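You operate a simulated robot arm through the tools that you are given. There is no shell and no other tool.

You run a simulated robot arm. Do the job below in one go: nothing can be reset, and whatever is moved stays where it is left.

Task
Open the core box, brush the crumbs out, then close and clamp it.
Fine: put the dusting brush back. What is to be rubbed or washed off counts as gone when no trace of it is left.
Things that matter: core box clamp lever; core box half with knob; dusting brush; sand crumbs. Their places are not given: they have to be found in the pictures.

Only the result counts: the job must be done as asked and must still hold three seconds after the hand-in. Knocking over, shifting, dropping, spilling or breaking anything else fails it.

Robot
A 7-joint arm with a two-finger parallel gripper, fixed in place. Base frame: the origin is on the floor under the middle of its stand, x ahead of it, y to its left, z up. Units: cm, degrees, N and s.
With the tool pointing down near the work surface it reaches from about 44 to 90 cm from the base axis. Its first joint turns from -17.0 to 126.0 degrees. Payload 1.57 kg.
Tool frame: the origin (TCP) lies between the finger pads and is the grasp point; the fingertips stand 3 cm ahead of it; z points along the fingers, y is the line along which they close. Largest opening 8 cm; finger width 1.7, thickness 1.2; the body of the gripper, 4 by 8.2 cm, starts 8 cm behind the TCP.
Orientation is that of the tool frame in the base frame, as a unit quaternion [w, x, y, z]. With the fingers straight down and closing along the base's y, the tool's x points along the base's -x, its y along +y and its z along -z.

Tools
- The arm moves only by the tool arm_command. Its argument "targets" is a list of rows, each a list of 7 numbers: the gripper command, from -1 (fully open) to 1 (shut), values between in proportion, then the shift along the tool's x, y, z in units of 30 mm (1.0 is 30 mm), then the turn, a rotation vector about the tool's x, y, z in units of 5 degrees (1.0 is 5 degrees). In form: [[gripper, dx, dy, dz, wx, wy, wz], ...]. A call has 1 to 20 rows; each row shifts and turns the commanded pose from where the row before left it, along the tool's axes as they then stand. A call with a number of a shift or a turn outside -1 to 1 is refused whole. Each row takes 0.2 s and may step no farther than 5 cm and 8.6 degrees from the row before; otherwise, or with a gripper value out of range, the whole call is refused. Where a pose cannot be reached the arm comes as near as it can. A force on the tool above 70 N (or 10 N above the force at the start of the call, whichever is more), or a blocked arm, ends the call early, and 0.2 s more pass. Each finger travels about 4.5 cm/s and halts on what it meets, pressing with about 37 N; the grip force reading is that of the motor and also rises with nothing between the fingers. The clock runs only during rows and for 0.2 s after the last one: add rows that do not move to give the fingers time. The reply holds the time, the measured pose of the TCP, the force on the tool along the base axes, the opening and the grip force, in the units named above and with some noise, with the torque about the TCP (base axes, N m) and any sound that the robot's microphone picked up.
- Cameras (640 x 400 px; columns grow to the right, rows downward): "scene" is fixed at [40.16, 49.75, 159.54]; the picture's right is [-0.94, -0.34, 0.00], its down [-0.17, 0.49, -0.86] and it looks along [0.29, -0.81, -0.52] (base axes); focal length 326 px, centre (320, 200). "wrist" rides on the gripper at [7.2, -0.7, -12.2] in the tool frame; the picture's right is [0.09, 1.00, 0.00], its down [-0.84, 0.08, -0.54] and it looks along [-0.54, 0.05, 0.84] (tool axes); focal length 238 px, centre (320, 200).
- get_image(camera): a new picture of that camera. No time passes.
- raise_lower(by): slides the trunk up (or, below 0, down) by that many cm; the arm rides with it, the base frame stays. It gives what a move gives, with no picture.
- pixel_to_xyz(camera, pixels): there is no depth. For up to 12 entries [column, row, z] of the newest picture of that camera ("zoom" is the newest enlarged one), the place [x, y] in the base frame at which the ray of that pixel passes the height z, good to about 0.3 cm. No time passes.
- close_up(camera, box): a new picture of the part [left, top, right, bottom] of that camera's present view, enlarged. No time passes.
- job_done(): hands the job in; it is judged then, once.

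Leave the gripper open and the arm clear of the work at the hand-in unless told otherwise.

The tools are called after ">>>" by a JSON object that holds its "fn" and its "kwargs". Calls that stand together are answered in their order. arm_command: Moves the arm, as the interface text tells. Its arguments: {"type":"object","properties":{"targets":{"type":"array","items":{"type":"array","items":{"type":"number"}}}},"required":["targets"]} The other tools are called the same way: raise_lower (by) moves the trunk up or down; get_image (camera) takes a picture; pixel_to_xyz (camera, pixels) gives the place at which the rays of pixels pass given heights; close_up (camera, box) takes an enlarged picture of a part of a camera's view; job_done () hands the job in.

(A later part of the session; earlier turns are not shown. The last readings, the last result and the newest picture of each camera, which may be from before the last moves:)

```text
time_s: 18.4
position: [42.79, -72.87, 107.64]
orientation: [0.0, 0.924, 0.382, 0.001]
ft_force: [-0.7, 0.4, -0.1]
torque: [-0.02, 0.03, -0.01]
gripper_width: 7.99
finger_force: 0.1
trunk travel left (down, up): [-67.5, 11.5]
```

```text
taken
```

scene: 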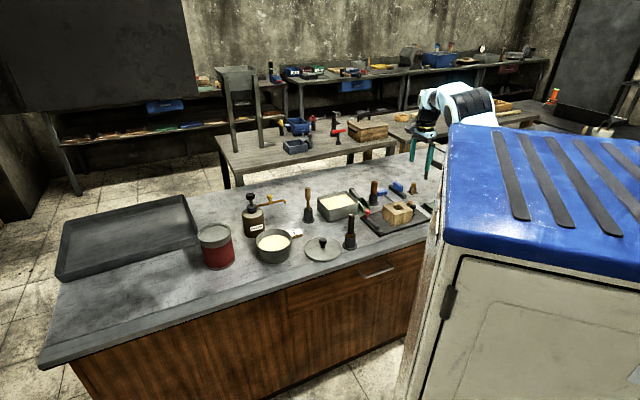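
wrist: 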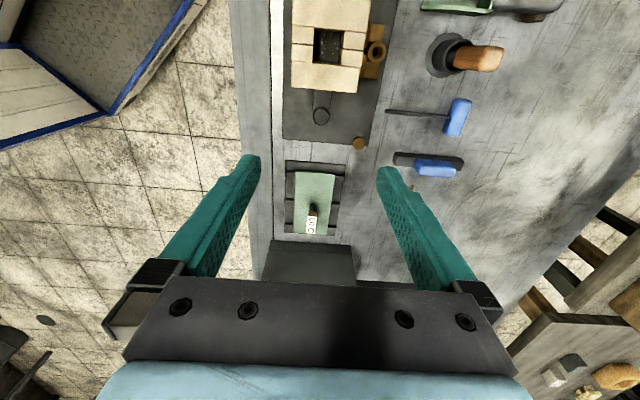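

From here the camera looks into the box's cavity at about (328,45), and the knob is at (321,115). I enlarge that before going down.

>>> {"fn": "close_up", "kwargs": {"camera": "wrist", "box": [280, 0, 400, 75]}}

>>> {"fn": "close_up", "kwargs": {"camera": "wrist", "box": [280, 75, 400, 165]}}

```text
5.33 times, centred on (340, 38) of wrist
```

zoom: 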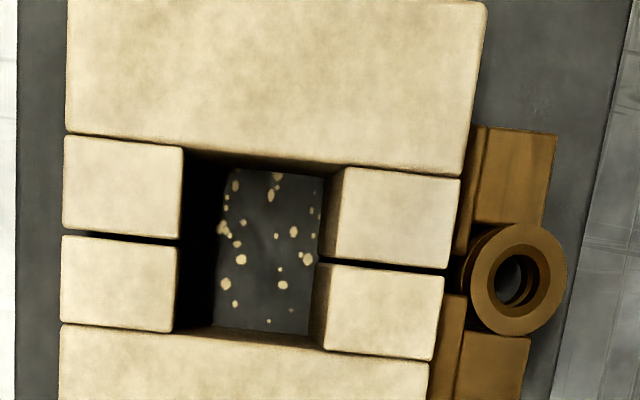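

```text
4.44 times, centred on (340, 120) of wrist
```

zoom: 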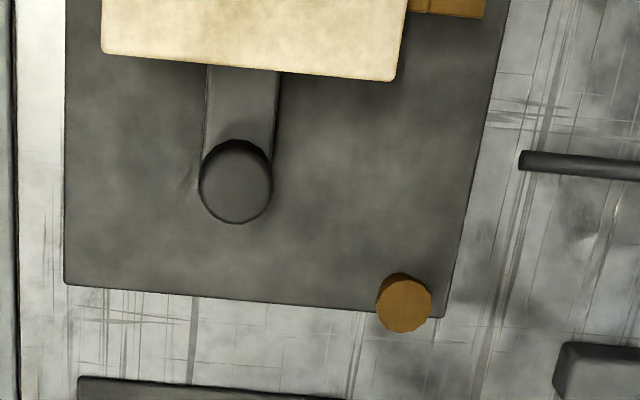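

The crumbs are pale specks on the floor of the cavity. Next I check the knob's position from this view.

>>> {"fn": "pixel_to_xyz", "kwargs": {"camera": "wrist", "pixels": [[321.2, 116, 86.5], [321.2, 116, 85.5], [359, 143.5, 84], [377, 48, 85]]}}

```text
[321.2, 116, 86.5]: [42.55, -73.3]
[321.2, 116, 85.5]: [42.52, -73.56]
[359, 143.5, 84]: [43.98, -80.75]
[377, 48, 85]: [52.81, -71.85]
```

The knob is at about (42.6,-73.2). I centre on it and go down in two stages to a TCP height of 87 (fingertips at 84), fingers open either side of it.

>>> {"fn": "arm_command", "kwargs": {"targets": [[-1, -0.1, 0.03, 0.9, 0, 0, 0], [-1, 0, 0, 1, 0, 0, 0], [-1, 0, 0, 1, 0, 0, 0], [-1, 0, 0, 1, 0, 0, 0], [-1, 0, 0, 1, 0, 0, 0]]}}

>>> {"fn": "get_image", "kwargs": {"camera": "wrist"}}

>>> {"fn": "close_up", "kwargs": {"camera": "scene", "box": [380, 160, 440, 230]}}

```text
time_s: 19.6
position: [42.48, -73.27, 93.17]
orientation: [0.0, 0.924, 0.383, 0.001]
ft_force: [0.1, 0.0, 0.3]
torque: [-0.04, 0.0, -0.02]
gripper_width: 8.01
finger_force: 0.1
trunk travel left (down, up): [-67.5, 11.5]
```

```text
taken
```

wrist: 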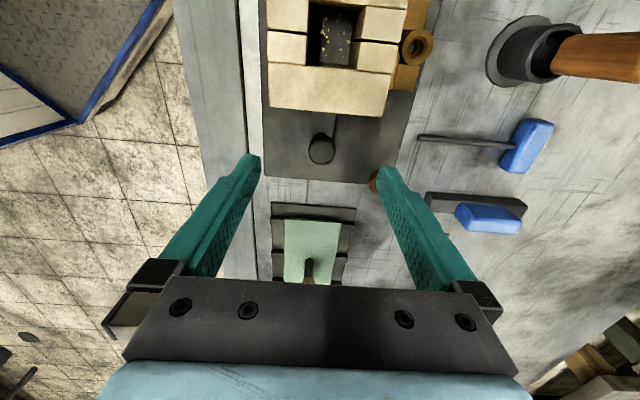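

```text
5.71 times, centred on (410, 195) of scene
```

zoom: 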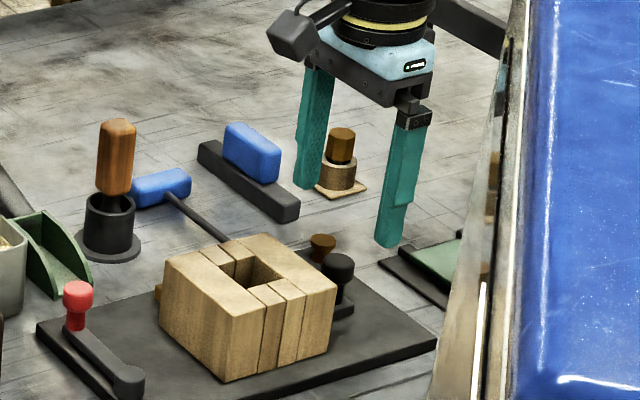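

The knob at (321,148) is midway between the fingers. I go down the remaining 6 cm.

>>> {"fn": "arm_command", "kwargs": {"targets": [[-1, 0, 0, 1, 0, 0, 0], [-1, 0, 0, 1, 0, 0, 0], [-1, 0, 0, 0.03, 0, 0, 0]]}}

>>> {"fn": "get_image", "kwargs": {"camera": "wrist"}}

>>> {"fn": "close_up", "kwargs": {"camera": "scene", "box": [380, 170, 440, 230]}}

```text
time_s: 20.4
position: [42.47, -73.27, 86.88]
orientation: [0.001, 0.924, 0.382, -0.001]
ft_force: [-0.1, -0.3, -0.1]
torque: [0.02, -0.02, 0.0]
gripper_width: 7.97
finger_force: 0.1
trunk travel left (down, up): [-67.5, 11.5]
```

```text
taken
```

wrist: 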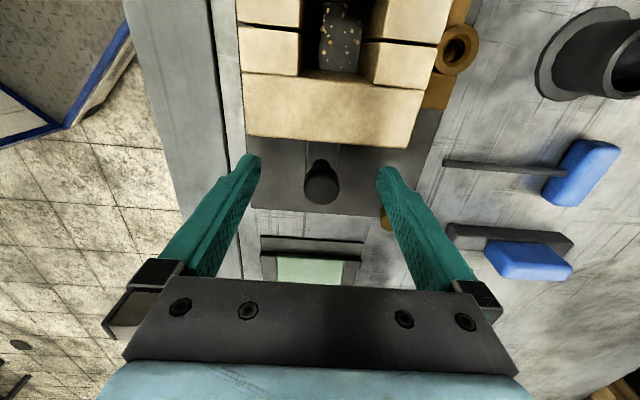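

```text
6.67 times, centred on (410, 200) of scene
```

zoom: 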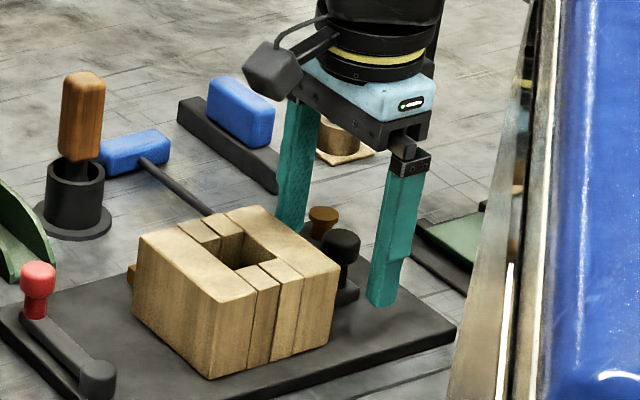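

The fingers straddle the knob. I close them to about 2.8 cm, a loose cage around the knob, without squeezing.

>>> {"fn": "arm_command", "kwargs": {"targets": [[0.3, 0.08, 0, 0, 0, 0, 0], [0.3, 0, 0, 0, 0, 0, 0], [0.3, 0, 0, 0, 0, 0, 0], [0.3, 0, 0, 0, 0, 0, 0], [0.3, 0, 0, 0, 0, 0, 0]]}}

>>> {"fn": "get_image", "kwargs": {"camera": "wrist"}}

```text
time_s: 21.6
position: [42.72, -73.15, 86.93]
orientation: [0.0, 0.924, 0.383, 0.001]
ft_force: [0.4, 0.0, -0.4]
torque: [0.03, 0.02, 0.01]
gripper_width: 2.82
finger_force: 0.0
trunk travel left (down, up): [-67.5, 11.5]
```

```text
taken
```

wrist: 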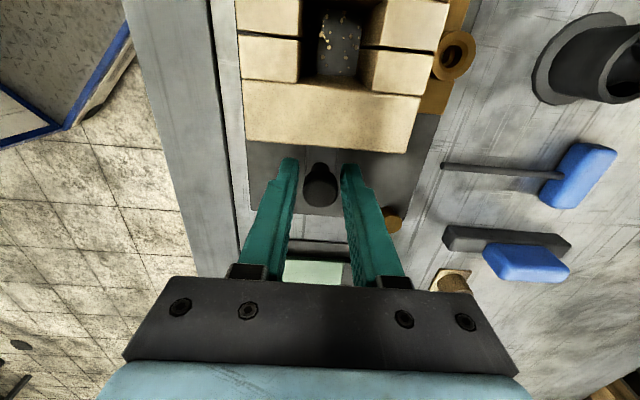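

The knob is caged. I gently push it along its opening arc (outward and to the left) by about 1.6 cm, watching the force.

>>> {"fn": "arm_command", "kwargs": {"targets": [[0.3, -0.08, 0.107, 0, 0, 0, 0], [0.3, -0.08, 0.107, 0, 0, 0, 0], [0.3, -0.08, 0.107, 0, 0, 0, 0], [0.3, -0.08, 0.107, 0, 0, 0, 0]]}}

>>> {"fn": "get_image", "kwargs": {"camera": "wrist"}}

```text
time_s: 22.6
position: [42.89, -74.38, 86.85]
orientation: [-0.002, 0.924, 0.382, 0.0]
ft_force: [-7.3, 18.2, -0.5]
torque: [0.44, 0.11, -0.2]
gripper_width: 4.35
finger_force: 8.4
trunk travel left (down, up): [-67.5, 11.5]
```

```text
taken
```

wrist: 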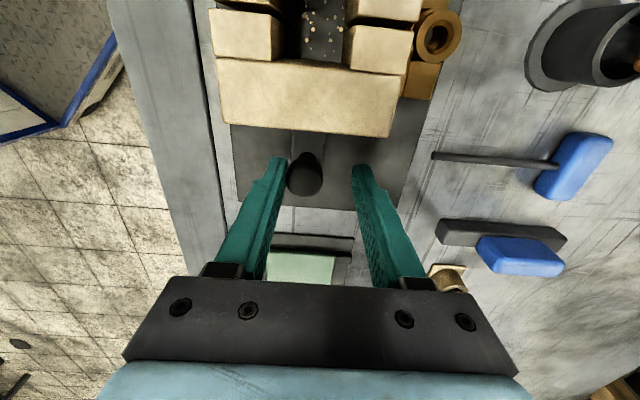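

The knob did not give: 20 N built up and the finger was pushed back instead. So the box is clamped now, and the lever must be released first. I move back to the cage centre, open and rise.

>>> {"fn": "arm_command", "kwargs": {"targets": [[0.3, 0.16, -0.214, 0, 0, 0, 0], [0.3, 0.16, -0.214, 0, 0, 0, 0], [-1, 0, 0, 0, 0, 0, 0], [-1, 0, 0, 0, 0, 0, 0], [-1, 0, 0, 0, 0, 0, 0], [-1, 0, 0, -1, 0, 0, 0], [-1, 0, 0, -1, 0, 0, 0], [-1, 0, 0, -1, 0, 0, 0], [-1, 0, 0, -1, 0, 0, 0]]}}

>>> {"fn": "get_image", "kwargs": {"camera": "wrist"}}

```text
time_s: 24.6
position: [42.9, -73.04, 99.03]
orientation: [0.0, 0.924, 0.383, 0.0]
ft_force: [-0.1, -0.5, -0.4]
torque: [-0.04, 0.02, 0.03]
gripper_width: 8.0
finger_force: 0.0
trunk travel left (down, up): [-67.5, 11.5]
```

```text
taken
```

wrist: 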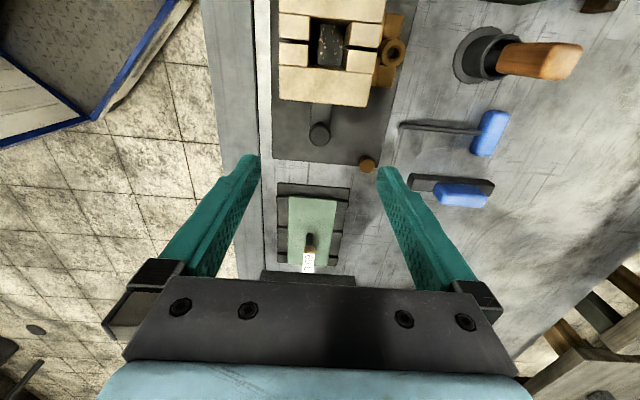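

Nothing was disturbed. Now to the lever: I turn the tool back 90° so the fingers close along the bench (u), then go over the red knob near (59.8,-63.2).

>>> {"fn": "arm_command", "kwargs": {"targets": [[-1, 0, 0, -0.8, 0, 0, -1], [-1, 0, 0, 0, 0, 0, -1], [-1, 0, 0, 0, 0, 0, -1], [-1, 0, 0, 0, 0, 0, -1], [-1, 0, 0, 0, 0, 0, -1], [-1, 0, 0, 0, 0, 0, -1], [-1, 0, 0, 0, 0, 0, -1], [-1, 0, 0, 0, 0, 0, -1], [-1, 0, 0, 0, 0, 0, -1], [-1, 0, 0, 0, 0, 0, -1], [-1, 0, 0, 0, 0, 0, -1], [-1, 0, 0, 0, 0, 0, -1], [-1, 0, 0, 0, 0, 0, -1], [-1, 0, 0, 0, 0, 0, -1], [-1, 0, 0, 0, 0, 0, -1], [-1, 0, 0, 0, 0, 0, -1], [-1, 0, 0, 0, 0, 0, -1], [-1, 0, 0, 0, 0, 0, -1]]}}

>>> {"fn": "arm_command", "kwargs": {"targets": [[-1, -0.2, 0.9, 0, 0, 0, 0], [-1, -0.2, 0.9, 0, 0, 0, 0], [-1, -0.2, 0.9, 0, 0, 0, 0], [-1, -0.2, 0.9, 0, 0, 0, 0], [-1, -0.2, 0.9, 0, 0, 0, 0], [-1, -0.2, 0.9, 0, 0, 0, 0], [-1, -0.2, 0.9, 0, 0, 0, 0]]}}

>>> {"fn": "get_image", "kwargs": {"camera": "wrist"}}

```text
time_s: 28.4
position: [42.8, -73.0, 101.36]
orientation: [0.0, 0.383, 0.924, 0.0]
ft_force: [0.4, -0.1, -1.0]
torque: [-0.02, 0.01, -0.01]
gripper_width: 7.98
finger_force: 0.0
trunk travel left (down, up): [-67.5, 11.5]
```

```text
time_s: 30.0
position: [59.26, -62.63, 101.21]
orientation: [-0.001, 0.384, 0.923, 0.0]
ft_force: [0.6, 0.0, -0.8]
torque: [0.01, 0.0, 0.02]
gripper_width: 8.0
finger_force: 0.0
trunk travel left (down, up): [-67.5, 11.5]
```

```text
taken
```

wrist: 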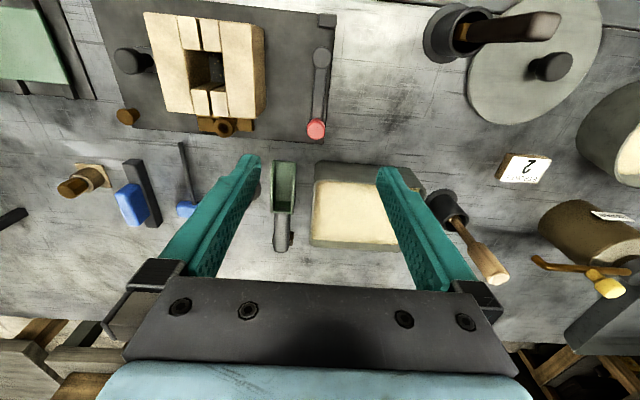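

The red knob shows at (316,129). I check its place, and the clearances of the scoop (283,160) and sand tin (315,180).

>>> {"fn": "pixel_to_xyz", "kwargs": {"camera": "wrist", "pixels": [[316, 130, 86.5], [316, 130, 85.5], [276, 161, 83], [295, 161, 83], [314, 183, 86], [318, 163, 80], [323, 50, 83.5], [312, 125, 83], [235, 125, 86]]}}

>>> {"fn": "close_up", "kwargs": {"camera": "wrist", "box": [250, 10, 400, 180]}}

```text
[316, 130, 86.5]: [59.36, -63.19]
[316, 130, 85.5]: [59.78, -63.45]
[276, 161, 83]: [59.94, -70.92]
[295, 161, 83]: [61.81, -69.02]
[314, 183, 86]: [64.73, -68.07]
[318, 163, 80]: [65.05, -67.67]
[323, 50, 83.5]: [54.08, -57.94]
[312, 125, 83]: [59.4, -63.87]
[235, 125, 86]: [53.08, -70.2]
```

```text
2.35 times, centred on (325, 95) of wrist
```

zoom: 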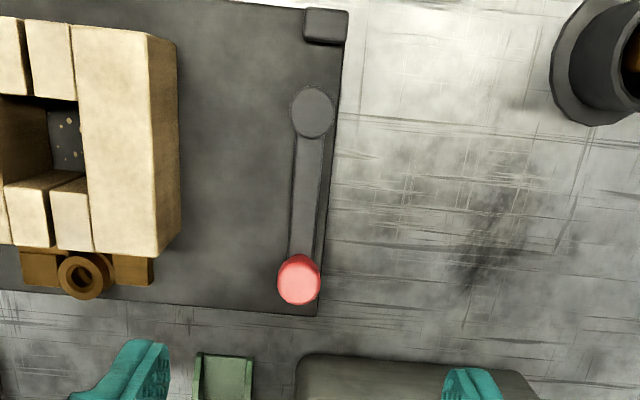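

Scoop and tin lie 5 cm beyond the knob, so they are clear. I narrow the fingers to 5 cm, centre over the red knob and go down to TCP height 87.

>>> {"fn": "arm_command", "kwargs": {"targets": [[-0.25, -0.23, -0.07, 0, 0, 0, 0], [-0.25, 0, 0, 0.73, 0, 0, 0], [-0.25, 0, 0, 1, 0, 0, 0], [-0.25, 0, 0, 1, 0, 0, 0], [-0.25, 0, 0, 1, 0, 0, 0]]}}

>>> {"fn": "get_image", "kwargs": {"camera": "wrist"}}

```text
time_s: 31.2
position: [59.26, -63.21, 90.17]
orientation: [0.0, 0.383, 0.924, 0.0]
ft_force: [-0.5, 0.2, 0.0]
torque: [-0.02, -0.03, -0.02]
gripper_width: 5.01
finger_force: 0.0
trunk travel left (down, up): [-67.5, 11.5]
```

```text
taken
```

wrist: 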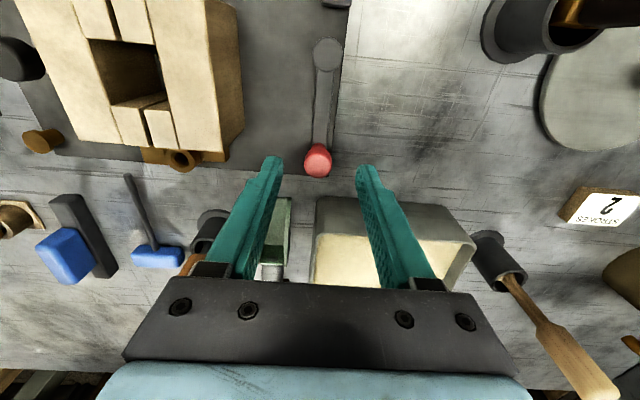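

The knob is between the fingers at (318,160). I go down 3.2 cm more and then cage it at 2.8 cm.

>>> {"fn": "arm_command", "kwargs": {"targets": [[-0.25, 0, 0.03, 1, 0, 0, 0], [-0.25, 0, 0, 0.06, 0, 0, 0], [-0.25, 0, 0, 0, 0, 0, 0]]}}

>>> {"fn": "get_image", "kwargs": {"camera": "wrist"}}

>>> {"fn": "close_up", "kwargs": {"camera": "scene", "box": [340, 180, 420, 240]}}

```text
time_s: 32.0
position: [59.55, -63.19, 86.84]
orientation: [0.0, 0.382, 0.924, 0.0]
ft_force: [-1.1, -0.9, -1.0]
torque: [-0.02, -0.01, 0.0]
gripper_width: 5.02
finger_force: 0.1
trunk travel left (down, up): [-67.5, 11.5]
```

```text
taken
```

wrist: 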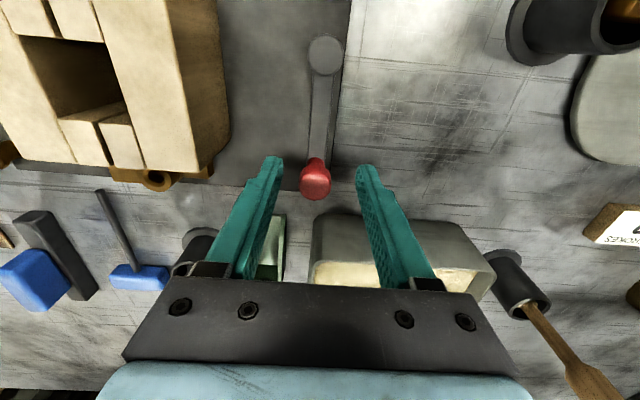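

```text
6.67 times, centred on (380, 210) of scene
```

zoom: 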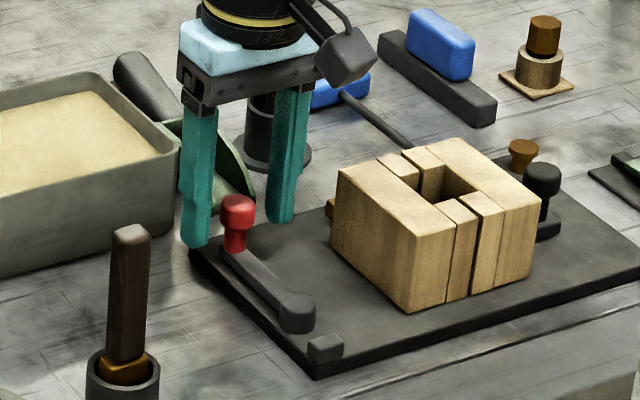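

The knob sits between the fingers at (315,185). I cage it and push gently toward +u (away from the box).

>>> {"fn": "arm_command", "kwargs": {"targets": [[0.3, 0.1, -0.04, 0, 0, 0, 0], [0.3, 0, 0, 0, 0, 0, 0], [0.3, 0, 0, 0, 0, 0, 0], [0.3, 0, 0.1, 0, 0, 0, 0], [0.3, 0, 0.1, 0, 0, 0, 0], [0.3, 0, 0.1, 0, 0, 0, 0], [0.3, 0, 0.1, 0, 0, 0, 0]]}}

>>> {"fn": "get_image", "kwargs": {"camera": "wrist"}}

```text
time_s: 33.6
position: [60.0, -62.22, 86.93]
orientation: [0.0, 0.382, 0.924, 0.001]
ft_force: [0.8, -0.2, 0.5]
torque: [-0.02, 0.03, -0.07]
gripper_width: 2.86
finger_force: 0.5
trunk travel left (down, up): [-67.5, 11.5]
```

```text
taken
```

wrist: 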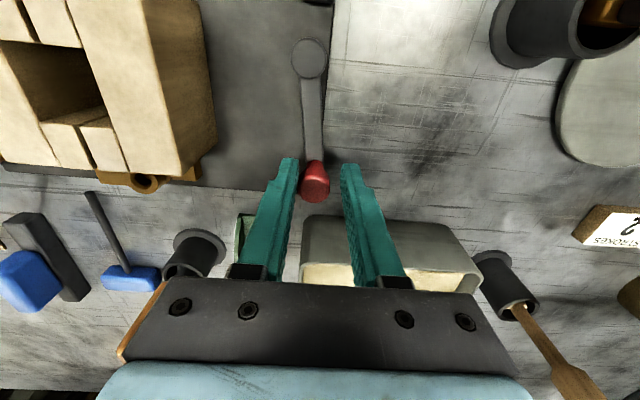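

The lever follows with almost no force, so turning it away from the box is the release direction. I carry on along its arc, turning the tool with it, 30° for now.

>>> {"fn": "arm_command", "kwargs": {"targets": [[0.3, 0.009, 0.15, 0, 0, 0, -1], [0.3, 0.009, 0.209, 0, 0, 0, -1], [0.3, 0.009, 0.209, 0, 0, 0, -1], [0.3, 0.009, 0.209, 0, 0, 0, -1], [0.3, 0.009, 0.209, 0, 0, 0, -1], [0.3, 0.009, 0.209, 0, 0, 0, -1]]}}

>>> {"fn": "get_image", "kwargs": {"camera": "wrist"}}

>>> {"fn": "close_up", "kwargs": {"camera": "scene", "box": [340, 180, 420, 240]}}

```text
time_s: 35.0
position: [61.84, -59.07, 86.91]
orientation: [0.0, 0.129, 0.992, 0.001]
ft_force: [0.5, -0.1, 0.1]
torque: [-0.02, -0.06, 0.01]
gripper_width: 2.78
finger_force: 0.0
trunk travel left (down, up): [-67.5, 11.5]
```

```text
taken
```

wrist: 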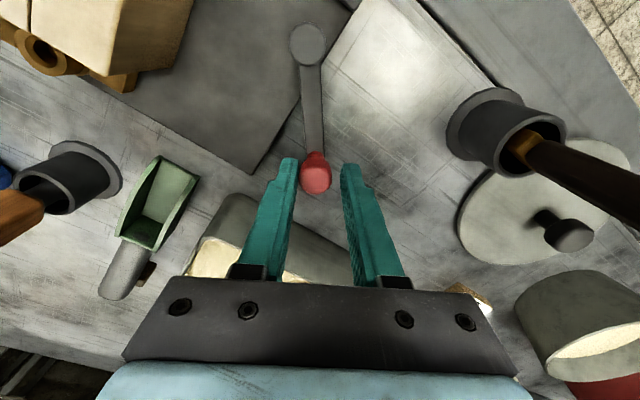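

```text
6.67 times, centred on (380, 210) of scene
```

zoom: 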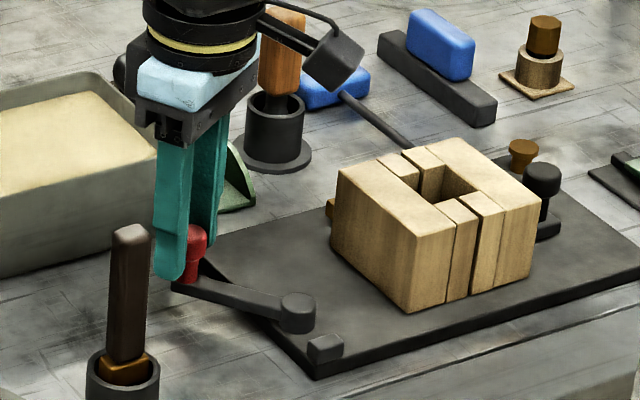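

It turns freely; the lever is now at about 38°. I continue another 30°, keeping an eye on the brush cup at (500,135).

>>> {"fn": "arm_command", "kwargs": {"targets": [[0.3, 0.009, 0.209, 0, 0, 0, -1], [0.3, 0.009, 0.209, 0, 0, 0, -1], [0.3, 0.009, 0.209, 0, 0, 0, -1], [0.3, 0.009, 0.209, 0, 0, 0, -1], [0.3, 0.009, 0.209, 0, 0, 0, -1], [0.3, 0.009, 0.209, 0, 0, 0, -1]]}}

>>> {"fn": "get_image", "kwargs": {"camera": "wrist"}}

>>> {"fn": "close_up", "kwargs": {"camera": "scene", "box": [340, 180, 420, 240]}}

```text
time_s: 36.4
position: [61.71, -55.63, 87.09]
orientation: [0.0, -0.13, 0.991, -0.002]
ft_force: [-2.5, -15.0, -0.8]
torque: [-0.36, 0.03, -0.07]
gripper_width: 4.11
finger_force: 7.2
trunk travel left (down, up): [-67.5, 11.5]
```

```text
taken
```

wrist: 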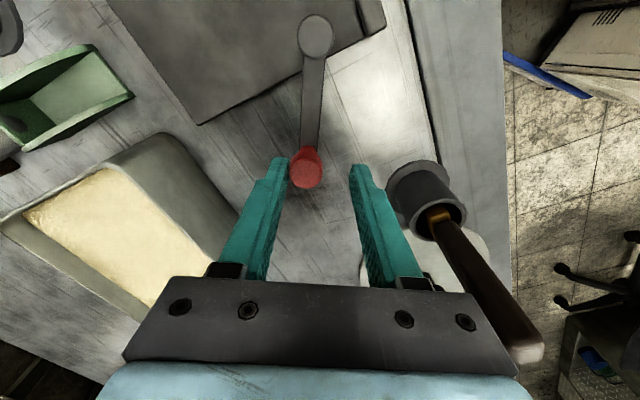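

```text
6.67 times, centred on (380, 210) of scene
```

zoom: 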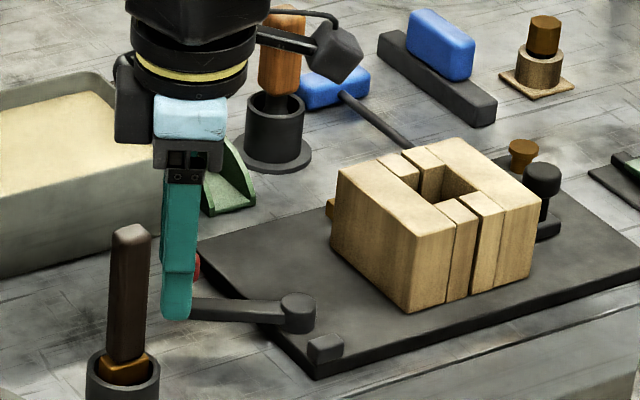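

A stop was met at about 60° (15 N, finger pushed back): the lever is at its released end. I back off a little, open and rise.

>>> {"fn": "arm_command", "kwargs": {"targets": [[0.3, 0, -0.3, 0, 0, 0, 0], [-0.1, 0, 0, 0, 0, 0, 0], [-0.1, 0, 0, 0, 0, 0, 0], [-0.1, 0, 0, -1, 0, 0, 0], [-0.1, 0, 0, -1, 0, 0, 0], [-0.1, 0, 0, -1, 0, 0, 0], [-0.1, 0, 0, -1, 0, 0, 0], [-1, 0, 0, -1, 0, 0, 0]]}}

>>> {"fn": "get_image", "kwargs": {"camera": "wrist"}}

>>> {"fn": "close_up", "kwargs": {"camera": "scene", "box": [340, 180, 420, 240]}}

```text
time_s: 38.2
position: [61.78, -56.37, 101.94]
orientation: [-0.001, -0.131, 0.991, 0.001]
ft_force: [0.8, -0.5, -0.4]
torque: [0.02, 0.04, -0.01]
gripper_width: 7.78
finger_force: 0.0
trunk travel left (down, up): [-67.5, 11.5]
```

```text
taken
```

wrist: 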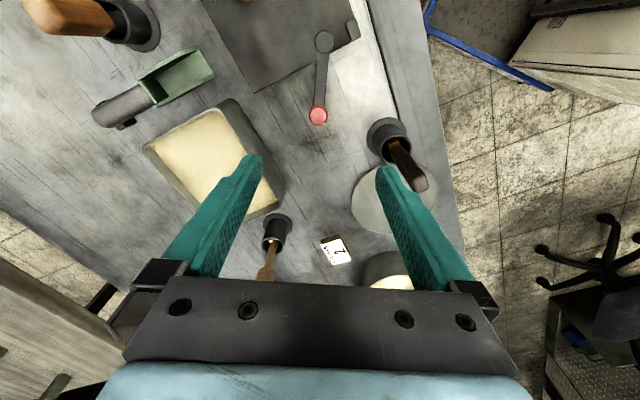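

```text
6.67 times, centred on (380, 210) of scene
```

zoom: 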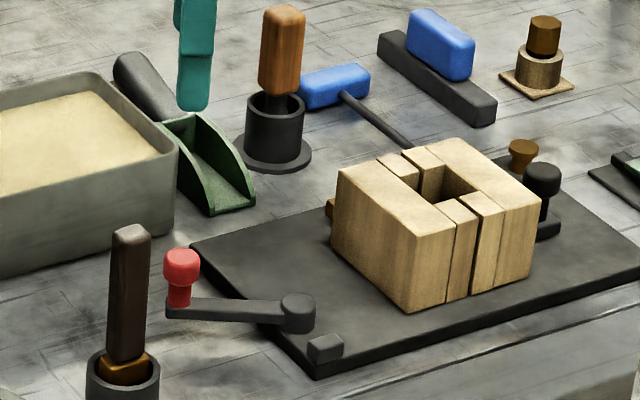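

The lever now rests released, with its red knob at (318,114) in the wrist picture. I note its place for later, then turn the tool 30° further and head back toward the black knob, this time with the camera on the outer left side.

>>> {"fn": "pixel_to_xyz", "kwargs": {"camera": "wrist", "pixels": [[318, 114, 86.5], [324, 40, 83.5]]}}

>>> {"fn": "arm_command", "kwargs": {"targets": [[-1, 0, 0, 0, 0, 0, -1], [-1, 0, 0, 0, 0, 0, -1], [-1, 0, 0, 0, 0, 0, -1], [-1, 0, 0, 0, 0, 0, -1], [-1, 0, 0, 0, 0, 0, -1], [-1, 0, 0, 0, 0, 0, -1]]}}

```text
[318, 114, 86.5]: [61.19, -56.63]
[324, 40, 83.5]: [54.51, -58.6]
```

```text
time_s: 39.6
position: [61.88, -56.2, 101.96]
orientation: [0.0, -0.382, 0.924, -0.001]
ft_force: [1.0, 0.7, 0.2]
torque: [0.0, 0.02, -0.03]
gripper_width: 7.99
finger_force: 0.1
trunk travel left (down, up): [-67.5, 11.5]
```

Lever knob (released) is at about (61.2,-56.6). The tool now points its x along -u. I travel above the box to over the black knob.

>>> {"fn": "arm_command", "kwargs": {"targets": [[-1, 0.948, 0.061, 0, 0, 0, 0], [-1, 0.948, 0.061, 0, 0, 0, 0], [-1, 0.948, 0.061, 0, 0, 0, 0], [-1, 0.948, 0.061, 0, 0, 0, 0], [-1, 0.948, 0.061, 0, 0, 0, 0], [-1, 0.948, 0.061, 0, 0, 0, 0], [-1, 0.948, 0.061, 0, 0, 0, 0], [-1, 0.948, 0.061, 0, 0, 0, 0], [-1, 0.948, 0.061, 0, 0, 0, 0]]}}

>>> {"fn": "get_image", "kwargs": {"camera": "wrist"}}

```text
time_s: 41.6
position: [42.9, -73.02, 101.94]
orientation: [0.0, -0.383, 0.924, 0.0]
ft_force: [0.2, -0.4, 0.1]
torque: [-0.02, 0.07, -0.03]
gripper_width: 8.01
finger_force: 0.0
trunk travel left (down, up): [-67.5, 11.5]
```

```text
taken
```

wrist: 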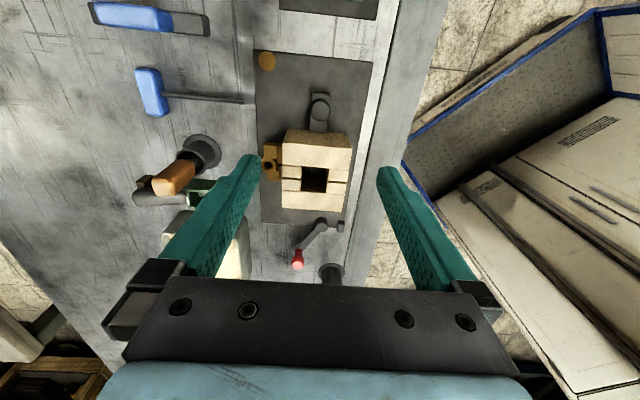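

The black knob is at (320,105), directly below. I narrow the fingers to 5 cm, go down to TCP height 87 and cage it again.

>>> {"fn": "arm_command", "kwargs": {"targets": [[-0.25, 0.09, 0.03, 0, 0, 0, 0], [-0.25, 0, 0, 1, 0, 0, 0], [-0.25, 0, 0, 1, 0, 0, 0], [-0.25, 0, 0, 1, 0, 0, 0], [-0.25, 0, 0, 1, 0, 0, 0]]}}

>>> {"fn": "get_image", "kwargs": {"camera": "wrist"}}

```text
time_s: 42.8
position: [42.56, -73.28, 89.95]
orientation: [-0.001, -0.383, 0.924, 0.0]
ft_force: [0.0, -0.2, 0.4]
torque: [-0.03, -0.02, 0.02]
gripper_width: 5.01
finger_force: 0.0
trunk travel left (down, up): [-67.5, 11.5]
```

```text
taken
```

wrist: 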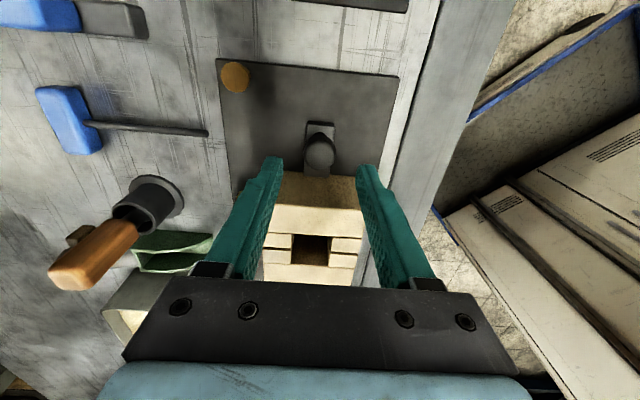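

>>> {"fn": "arm_command", "kwargs": {"targets": [[-0.25, 0, 0, 1, 0, 0, 0], [0.3, 0, 0, 0, 0, 0, 0], [0.3, 0, 0, 0, 0, 0, 0], [0.3, 0, 0, 0, 0, 0, 0]]}}

>>> {"fn": "get_image", "kwargs": {"camera": "wrist"}}

```text
time_s: 43.8
position: [42.51, -73.33, 86.96]
orientation: [0.0, -0.382, 0.924, 0.001]
ft_force: [0.4, 0.5, 1.1]
torque: [0.01, -0.01, 0.01]
gripper_width: 2.81
finger_force: 0.0
trunk travel left (down, up): [-67.5, 11.5]
```

```text
taken
```

wrist: 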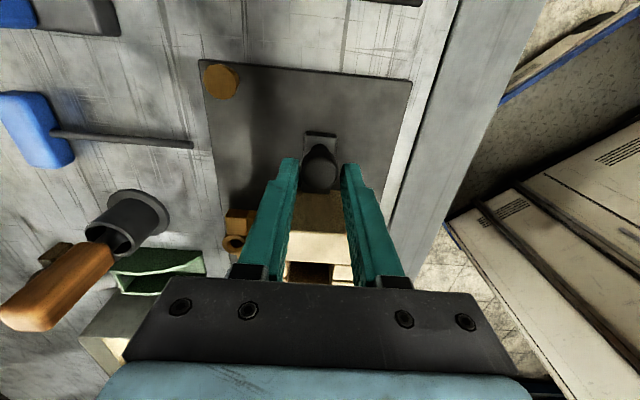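

The knob is caged again. I move it along its arc, turning the tool with it, 10° first, to see whether it now gives.

>>> {"fn": "arm_command", "kwargs": {"targets": [[0.3, 0.173, -0.252, 0, 0, 0, -1], [0.3, 0.173, -0.252, 0, 0, 0, -1]]}}

>>> {"fn": "get_image", "kwargs": {"camera": "wrist"}}

>>> {"fn": "close_up", "kwargs": {"camera": "scene", "box": [370, 180, 440, 240]}}

```text
time_s: 44.4
position: [42.68, -74.97, 87.0]
orientation: [-0.001, -0.462, 0.887, 0.002]
ft_force: [-16.8, 15.8, 4.2]
torque: [0.7, 0.28, -0.21]
gripper_width: 4.85
finger_force: 11.8
trunk travel left (down, up): [-67.5, 11.5]
```

```text
taken
```

wrist: 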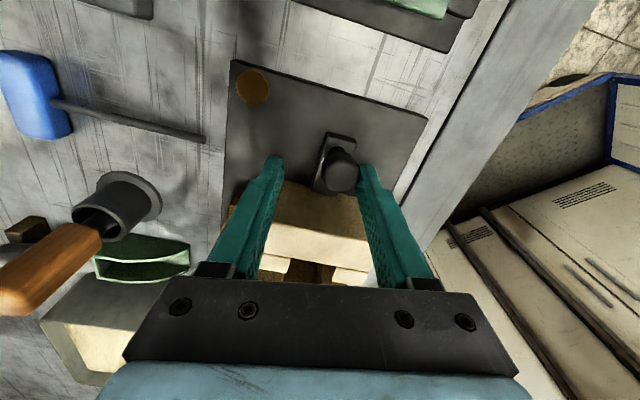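

```text
6.67 times, centred on (405, 210) of scene
```

zoom: 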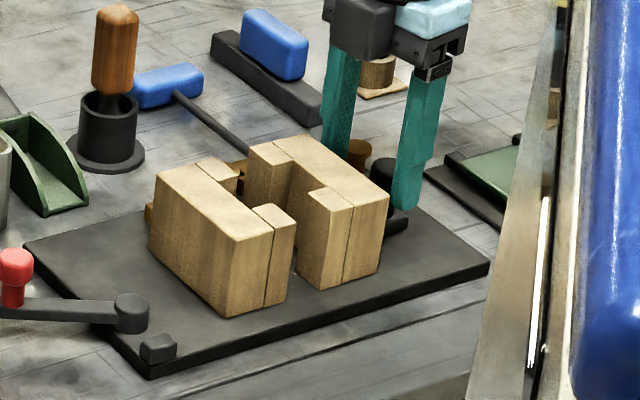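

The box has opened, and the only resistance is across the bench (v, about 23 N), so the half slides straight along the plate rather than swinging. I relieve that side force by moving back toward the robot side (-v), turning the tool square again, and look closely.

>>> {"fn": "arm_command", "kwargs": {"targets": [[0.1, -0.02, 0.25, 0, 0, 0, 1], [0.1, 0, 0.25, 0, 0, 0, 1], [0.1, 0, 0, 0, 0, 0, 0]]}}

>>> {"fn": "get_image", "kwargs": {"camera": "wrist"}}

>>> {"fn": "close_up", "kwargs": {"camera": "scene", "box": [375, 195, 425, 230]}}

```text
time_s: 45.2
position: [41.86, -74.07, 87.01]
orientation: [0.0, -0.382, 0.924, -0.001]
ft_force: [-0.4, -0.9, 0.4]
torque: [0.0, -0.01, 0.01]
gripper_width: 3.62
finger_force: 0.1
trunk travel left (down, up): [-67.5, 11.5]
```

```text
taken
```

wrist: 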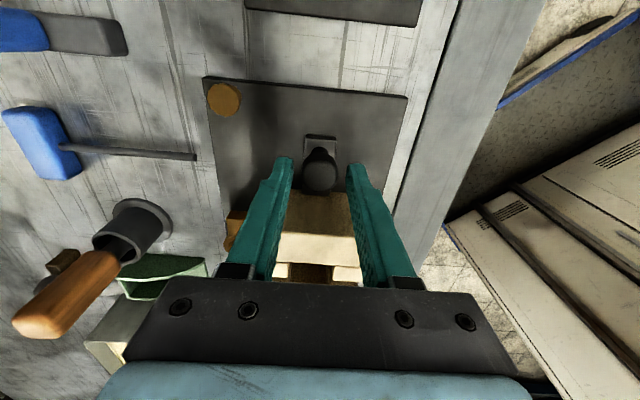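

```text
11.43 times, centred on (400, 212) of scene
```

zoom: 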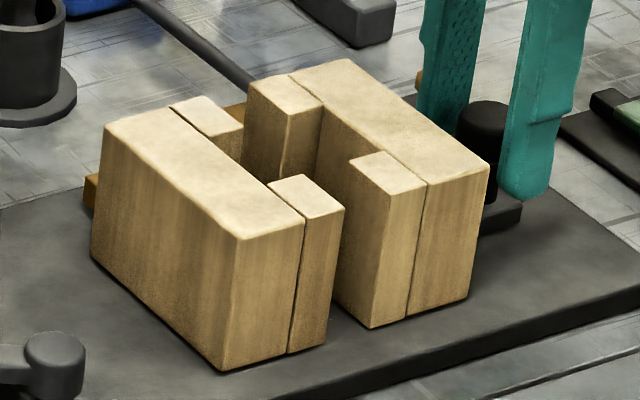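

Both halves now stand apart, roughly evenly. I open the fingers, rise and look from above to understand how they moved.

>>> {"fn": "arm_command", "kwargs": {"targets": [[-0.25, 0, 0, 0, 0, 0, 0], [-0.25, 0, 0, 0, 0, 0, 0], [-0.25, 0, 0, -1, 0, 0, 0], [-0.25, 0, 0, -1, 0, 0, 0], [-0.25, 0, 0, -1, 0, 0, 0], [-0.25, 0, 0, -1, 0, 0, 0], [-1, 0, 0, -1, 0, 0, 0]]}}

>>> {"fn": "get_image", "kwargs": {"camera": "wrist"}}

>>> {"fn": "close_up", "kwargs": {"camera": "wrist", "box": [250, 50, 390, 220]}}

```text
time_s: 46.8
position: [41.92, -74.15, 101.92]
orientation: [0.0, -0.383, 0.924, 0.0]
ft_force: [0.0, -0.6, -0.3]
torque: [-0.01, 0.02, -0.02]
gripper_width: 8.0
finger_force: 0.0
trunk travel left (down, up): [-67.5, 11.5]
```

```text
taken
```

wrist: 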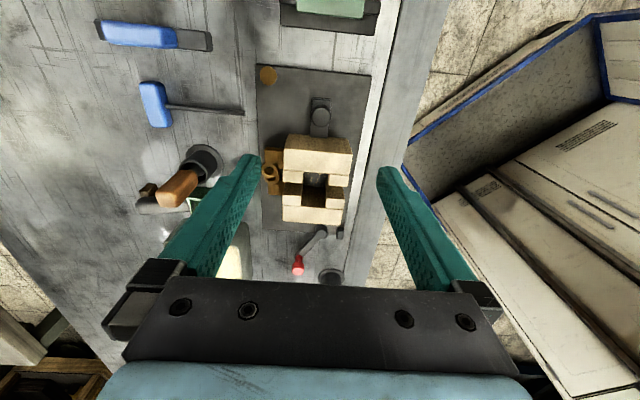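

```text
2.35 times, centred on (320, 135) of wrist
```

zoom: 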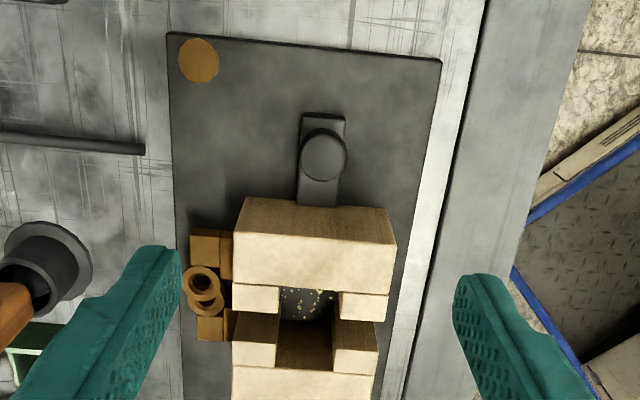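

>>> {"fn": "pixel_to_xyz", "kwargs": {"camera": "wrist", "pixels": [[286.1, 148.7, 87.9], [352.5, 154.3, 87.9], [282.7, 182.8, 87.9], [348.3, 186.2, 87.9], [282.7, 206.6, 87.9], [343, 208.5, 87.9], [321.5, 116, 86.5], [301, 165, 82], [325, 168, 82], [268.3, 74.5, 84]]}}

>>> {"fn": "close_up", "kwargs": {"camera": "wrist", "box": [255, 120, 375, 240]}}

```text
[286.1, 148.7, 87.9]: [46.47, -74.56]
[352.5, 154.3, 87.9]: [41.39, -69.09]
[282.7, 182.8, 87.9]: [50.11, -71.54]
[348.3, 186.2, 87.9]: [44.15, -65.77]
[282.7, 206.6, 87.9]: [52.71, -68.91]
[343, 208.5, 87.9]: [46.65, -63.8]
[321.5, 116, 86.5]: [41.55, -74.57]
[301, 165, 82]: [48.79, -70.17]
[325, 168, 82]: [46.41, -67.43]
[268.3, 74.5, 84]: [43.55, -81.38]
```

```text
3.33 times, centred on (315, 180) of wrist
```

zoom: 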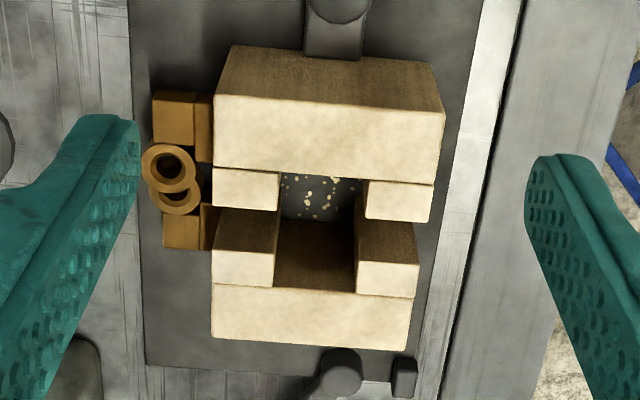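

>>> {"fn": "close_up", "kwargs": {"camera": "scene", "box": [375, 195, 425, 230]}}

>>> {"fn": "close_up", "kwargs": {"camera": "wrist", "box": [250, 130, 330, 200]}}

```text
11.43 times, centred on (400, 212) of scene
```

zoom: 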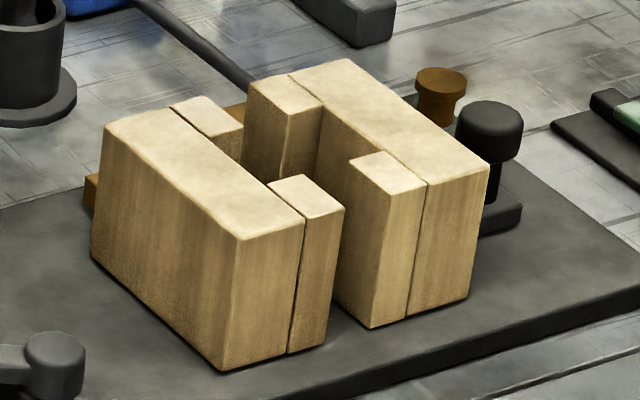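

```text
5.71 times, centred on (290, 165) of wrist
```

zoom: 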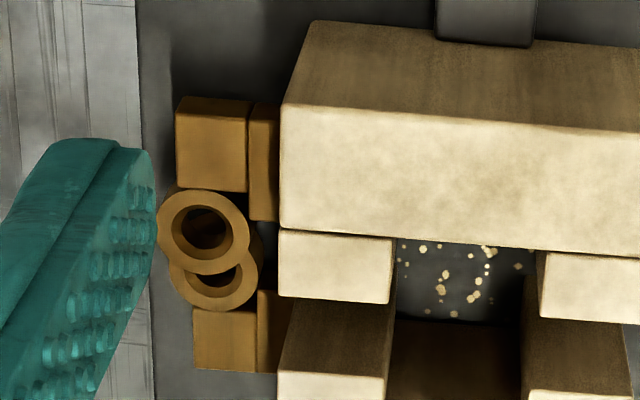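

>>> {"fn": "pixel_to_xyz", "kwargs": {"camera": "wrist", "pixels": [[282.1, 181.6, 87.9], [347.5, 186.7, 87.9], [282.7, 195.1, 87.9], [344.5, 200.5, 87.9], [282.1, 220.3, 87.9], [341.5, 225, 87.9], [303, 175, 82], [325, 176, 82]]}}

>>> {"fn": "pixel_to_xyz", "kwargs": {"camera": "scene", "pixels": [[392.8, 215.5, 87.9], [381.2, 205.2, 87.9], [414.7, 209.2, 87.9], [402.4, 199.6, 87.9], [402.1, 212.9, 87.9], [406.1, 211.4, 87.9]]}}

```text
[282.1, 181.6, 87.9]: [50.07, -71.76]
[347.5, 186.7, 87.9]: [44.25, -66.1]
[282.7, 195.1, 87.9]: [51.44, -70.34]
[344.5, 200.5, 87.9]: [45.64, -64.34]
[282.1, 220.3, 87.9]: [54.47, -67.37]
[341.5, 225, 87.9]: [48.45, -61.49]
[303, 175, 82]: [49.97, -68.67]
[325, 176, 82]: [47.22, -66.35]
```

```text
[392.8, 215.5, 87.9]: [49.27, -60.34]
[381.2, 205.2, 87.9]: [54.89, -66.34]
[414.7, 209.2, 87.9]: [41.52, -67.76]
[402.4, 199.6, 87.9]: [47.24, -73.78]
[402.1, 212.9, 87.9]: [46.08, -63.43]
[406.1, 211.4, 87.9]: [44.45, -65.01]
```

The fixed camera and the wrist camera disagree by about 1 cm in this tool orientation, so I check the wrist view against the plate's fixed corners, lever pivot and stop block.

>>> {"fn": "get_image", "kwargs": {"camera": "wrist"}}

>>> {"fn": "close_up", "kwargs": {"camera": "wrist", "box": [250, 200, 400, 290]}}

>>> {"fn": "pixel_to_xyz", "kwargs": {"camera": "wrist", "pixels": [[255.1, 64, 81.8], [371.2, 76.4, 81.8], [268.3, 74.5, 84]]}}

```text
taken
```

wrist: 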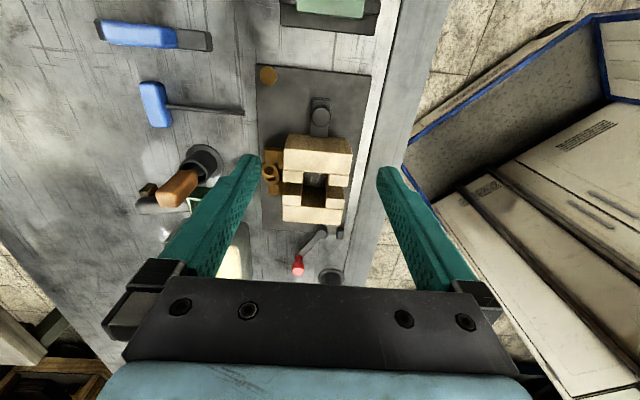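

```text
4.27 times, centred on (325, 245) of wrist
```

zoom: 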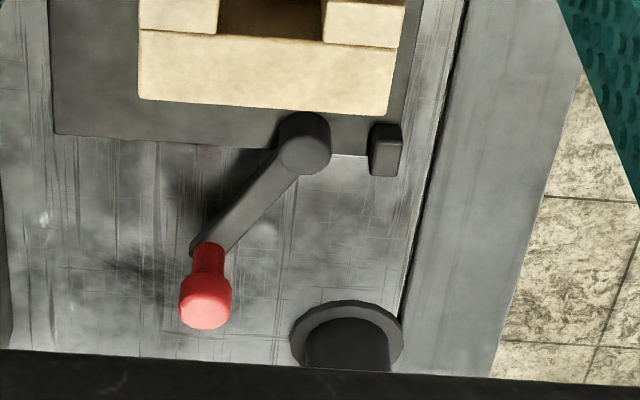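

```text
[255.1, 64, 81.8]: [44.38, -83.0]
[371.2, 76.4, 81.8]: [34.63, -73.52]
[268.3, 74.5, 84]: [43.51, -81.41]
```

>>> {"fn": "pixel_to_xyz", "kwargs": {"camera": "wrist", "pixels": [[321.4, 232, 83.5], [340.2, 232.7, 82.8], [298.5, 269, 86.5], [262, 229, 81.8]]}}

>>> {"fn": "pixel_to_xyz", "kwargs": {"camera": "scene", "pixels": [[414.9, 204.8, 86.5], [413.2, 205.2, 86.5], [391.2, 226.9, 81.8], [393.3, 226.2, 81.8]]}}

```text
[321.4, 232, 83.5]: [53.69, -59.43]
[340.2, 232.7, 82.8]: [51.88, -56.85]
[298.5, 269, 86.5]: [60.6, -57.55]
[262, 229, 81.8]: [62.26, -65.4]
```

```text
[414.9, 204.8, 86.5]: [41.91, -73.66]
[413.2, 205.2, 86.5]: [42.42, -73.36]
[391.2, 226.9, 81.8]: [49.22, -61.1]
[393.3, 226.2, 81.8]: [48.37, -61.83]
```

The fixed camera shows both halves moved apart by about 1 cm each; the halves seem coupled and slide along the bench. I go down to the knob again, this time gripping it firmly, and pull straight toward -u.

>>> {"fn": "arm_command", "kwargs": {"targets": [[-0.25, -0.1, 0.05, 0, 0, 0, 0], [-0.25, 0, 0, 1, 0, 0, 0], [-0.25, 0, 0, 1, 0, 0, 0], [-0.25, 0, 0, 1, 0, 0, 0], [-0.25, 0, 0, 1, 0, 0, 0], [-0.25, 0, 0, 0.97, 0, 0, 0], [0.3, 0, 0, 0, 0, 0, 0], [0.3, 0, 0, 0, 0, 0, 0], [1, 0, 0, 0, 0, 0, 0], [1, 0, 0, 0, 0, 0, 0]]}}

>>> {"fn": "get_image", "kwargs": {"camera": "wrist"}}

>>> {"fn": "close_up", "kwargs": {"camera": "scene", "box": [375, 195, 425, 230]}}

```text
time_s: 49.0
position: [41.95, -73.79, 87.16]
orientation: [0.001, -0.383, 0.924, -0.001]
ft_force: [14.1, -15.3, -6.4]
torque: [-0.47, -0.31, 0.11]
gripper_width: 2.37
finger_force: 27.9
trunk travel left (down, up): [-67.5, 11.5]
```

```text
taken
```

wrist: 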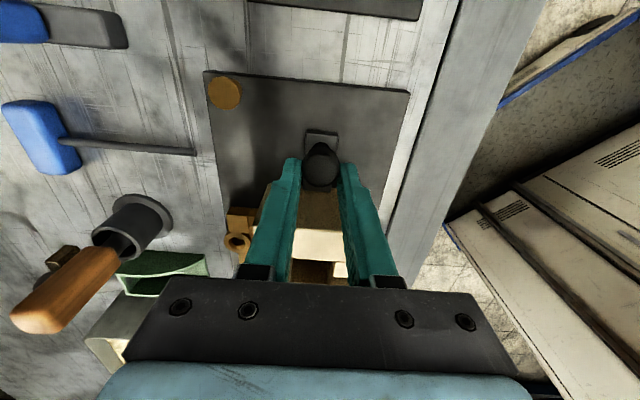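

```text
11.43 times, centred on (400, 212) of scene
```

zoom: 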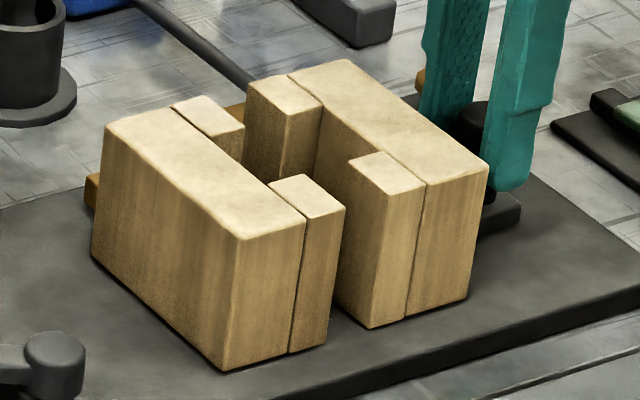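

Gripped at 2.4 cm, with some side load because the knob sits a little further out than my centre. I pull toward -u by 1.2 cm while easing outward slightly.

>>> {"fn": "arm_command", "kwargs": {"targets": [[1, 0.1, -0.03, 0, 0, 0, 0], [1, 0.1, -0.03, 0, 0, 0, 0], [1, 0.1, -0.03, 0, 0, 0, 0], [1, 0.1, 0, 0, 0, 0, 0]]}}

>>> {"fn": "close_up", "kwargs": {"camera": "scene", "box": [375, 195, 425, 230]}}

```text
time_s: 50.0
position: [41.11, -74.91, 87.27]
orientation: [-0.001, -0.382, 0.924, 0.001]
ft_force: [5.2, -5.5, 0.4]
torque: [0.02, -0.21, 0.02]
gripper_width: 2.35
finger_force: 35.7
trunk travel left (down, up): [-67.5, 11.5]
```

```text
11.43 times, centred on (400, 212) of scene
```

zoom: 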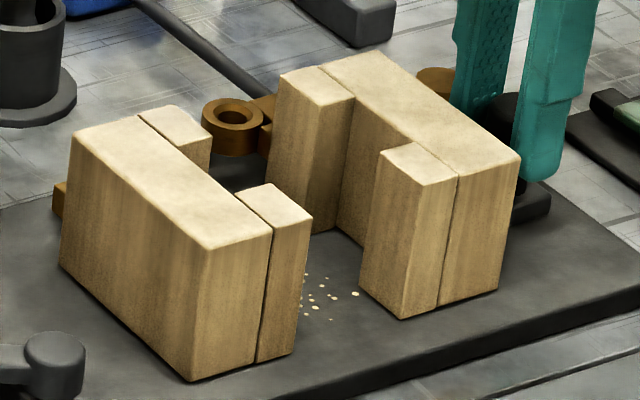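

Both halves slide apart evenly and the crumbs show on the plate between them, near (320,300) in the enlarged picture. I pull further in small steps until it stops or is wide enough.

>>> {"fn": "arm_command", "kwargs": {"targets": [[1, 0.1, 0, 0, 0, 0, 0], [1, 0.1, 0, 0, 0, 0, 0], [1, 0.1, 0, 0, 0, 0, 0], [1, 0.1, 0, 0, 0, 0, 0], [1, 0.1, 0, 0, 0, 0, 0]]}}

>>> {"fn": "close_up", "kwargs": {"camera": "scene", "box": [365, 190, 430, 235]}}

>>> {"fn": "get_image", "kwargs": {"camera": "wrist"}}

```text
time_s: 51.2
position: [40.16, -75.89, 87.18]
orientation: [0.0, -0.382, 0.924, 0.0]
ft_force: [-3.3, 4.6, 7.9]
torque: [0.04, 0.21, -0.06]
gripper_width: 2.31
finger_force: 36.1
trunk travel left (down, up): [-67.5, 11.5]
```

```text
8.89 times, centred on (398, 212) of scene
```

zoom: 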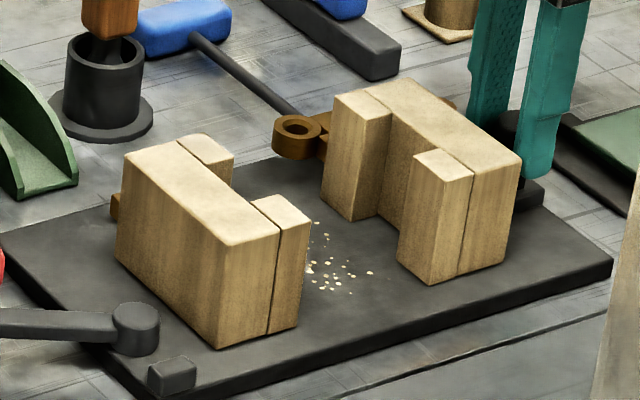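

```text
taken
```

wrist: 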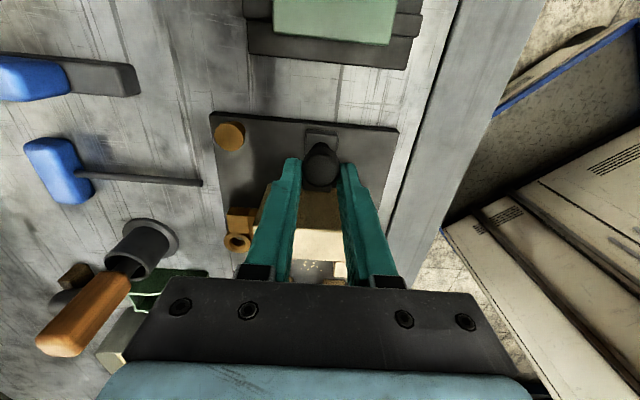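

The crumbs lie in a patch about (335,265) of that enlargement. I pull on to find the stop.

>>> {"fn": "arm_command", "kwargs": {"targets": [[1, 0.1, 0, 0, 0, 0, 0], [1, 0.1, 0, 0, 0, 0, 0], [1, 0.1, 0, 0, 0, 0, 0], [1, 0.1, 0, 0, 0, 0, 0], [1, 0.1, 0, 0, 0, 0, 0]]}}

>>> {"fn": "close_up", "kwargs": {"camera": "scene", "box": [365, 190, 430, 235]}}

>>> {"fn": "get_image", "kwargs": {"camera": "wrist"}}

```text
time_s: 52.4
position: [39.37, -76.47, 87.02]
orientation: [0.001, -0.384, 0.923, 0.003]
ft_force: [11.7, 38.7, 1.2]
torque: [0.93, -0.27, -0.13]
gripper_width: 2.4
finger_force: 36.0
trunk travel left (down, up): [-67.5, 11.5]
```

```text
8.89 times, centred on (398, 212) of scene
```

zoom: 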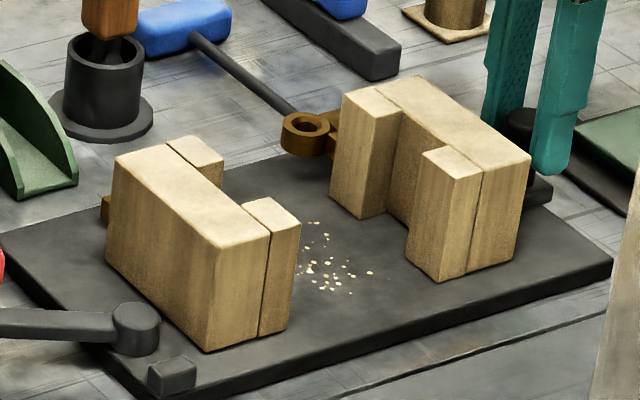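

```text
taken
```

wrist: 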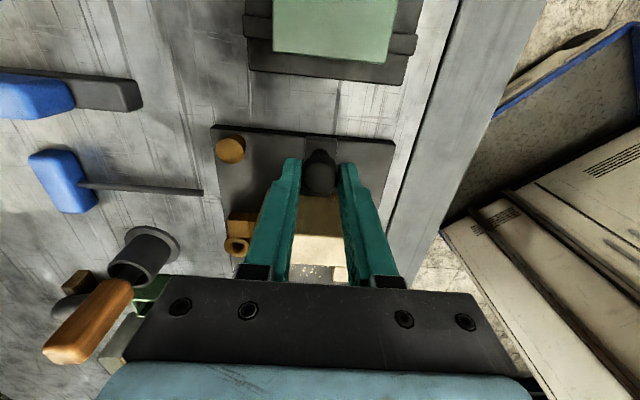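

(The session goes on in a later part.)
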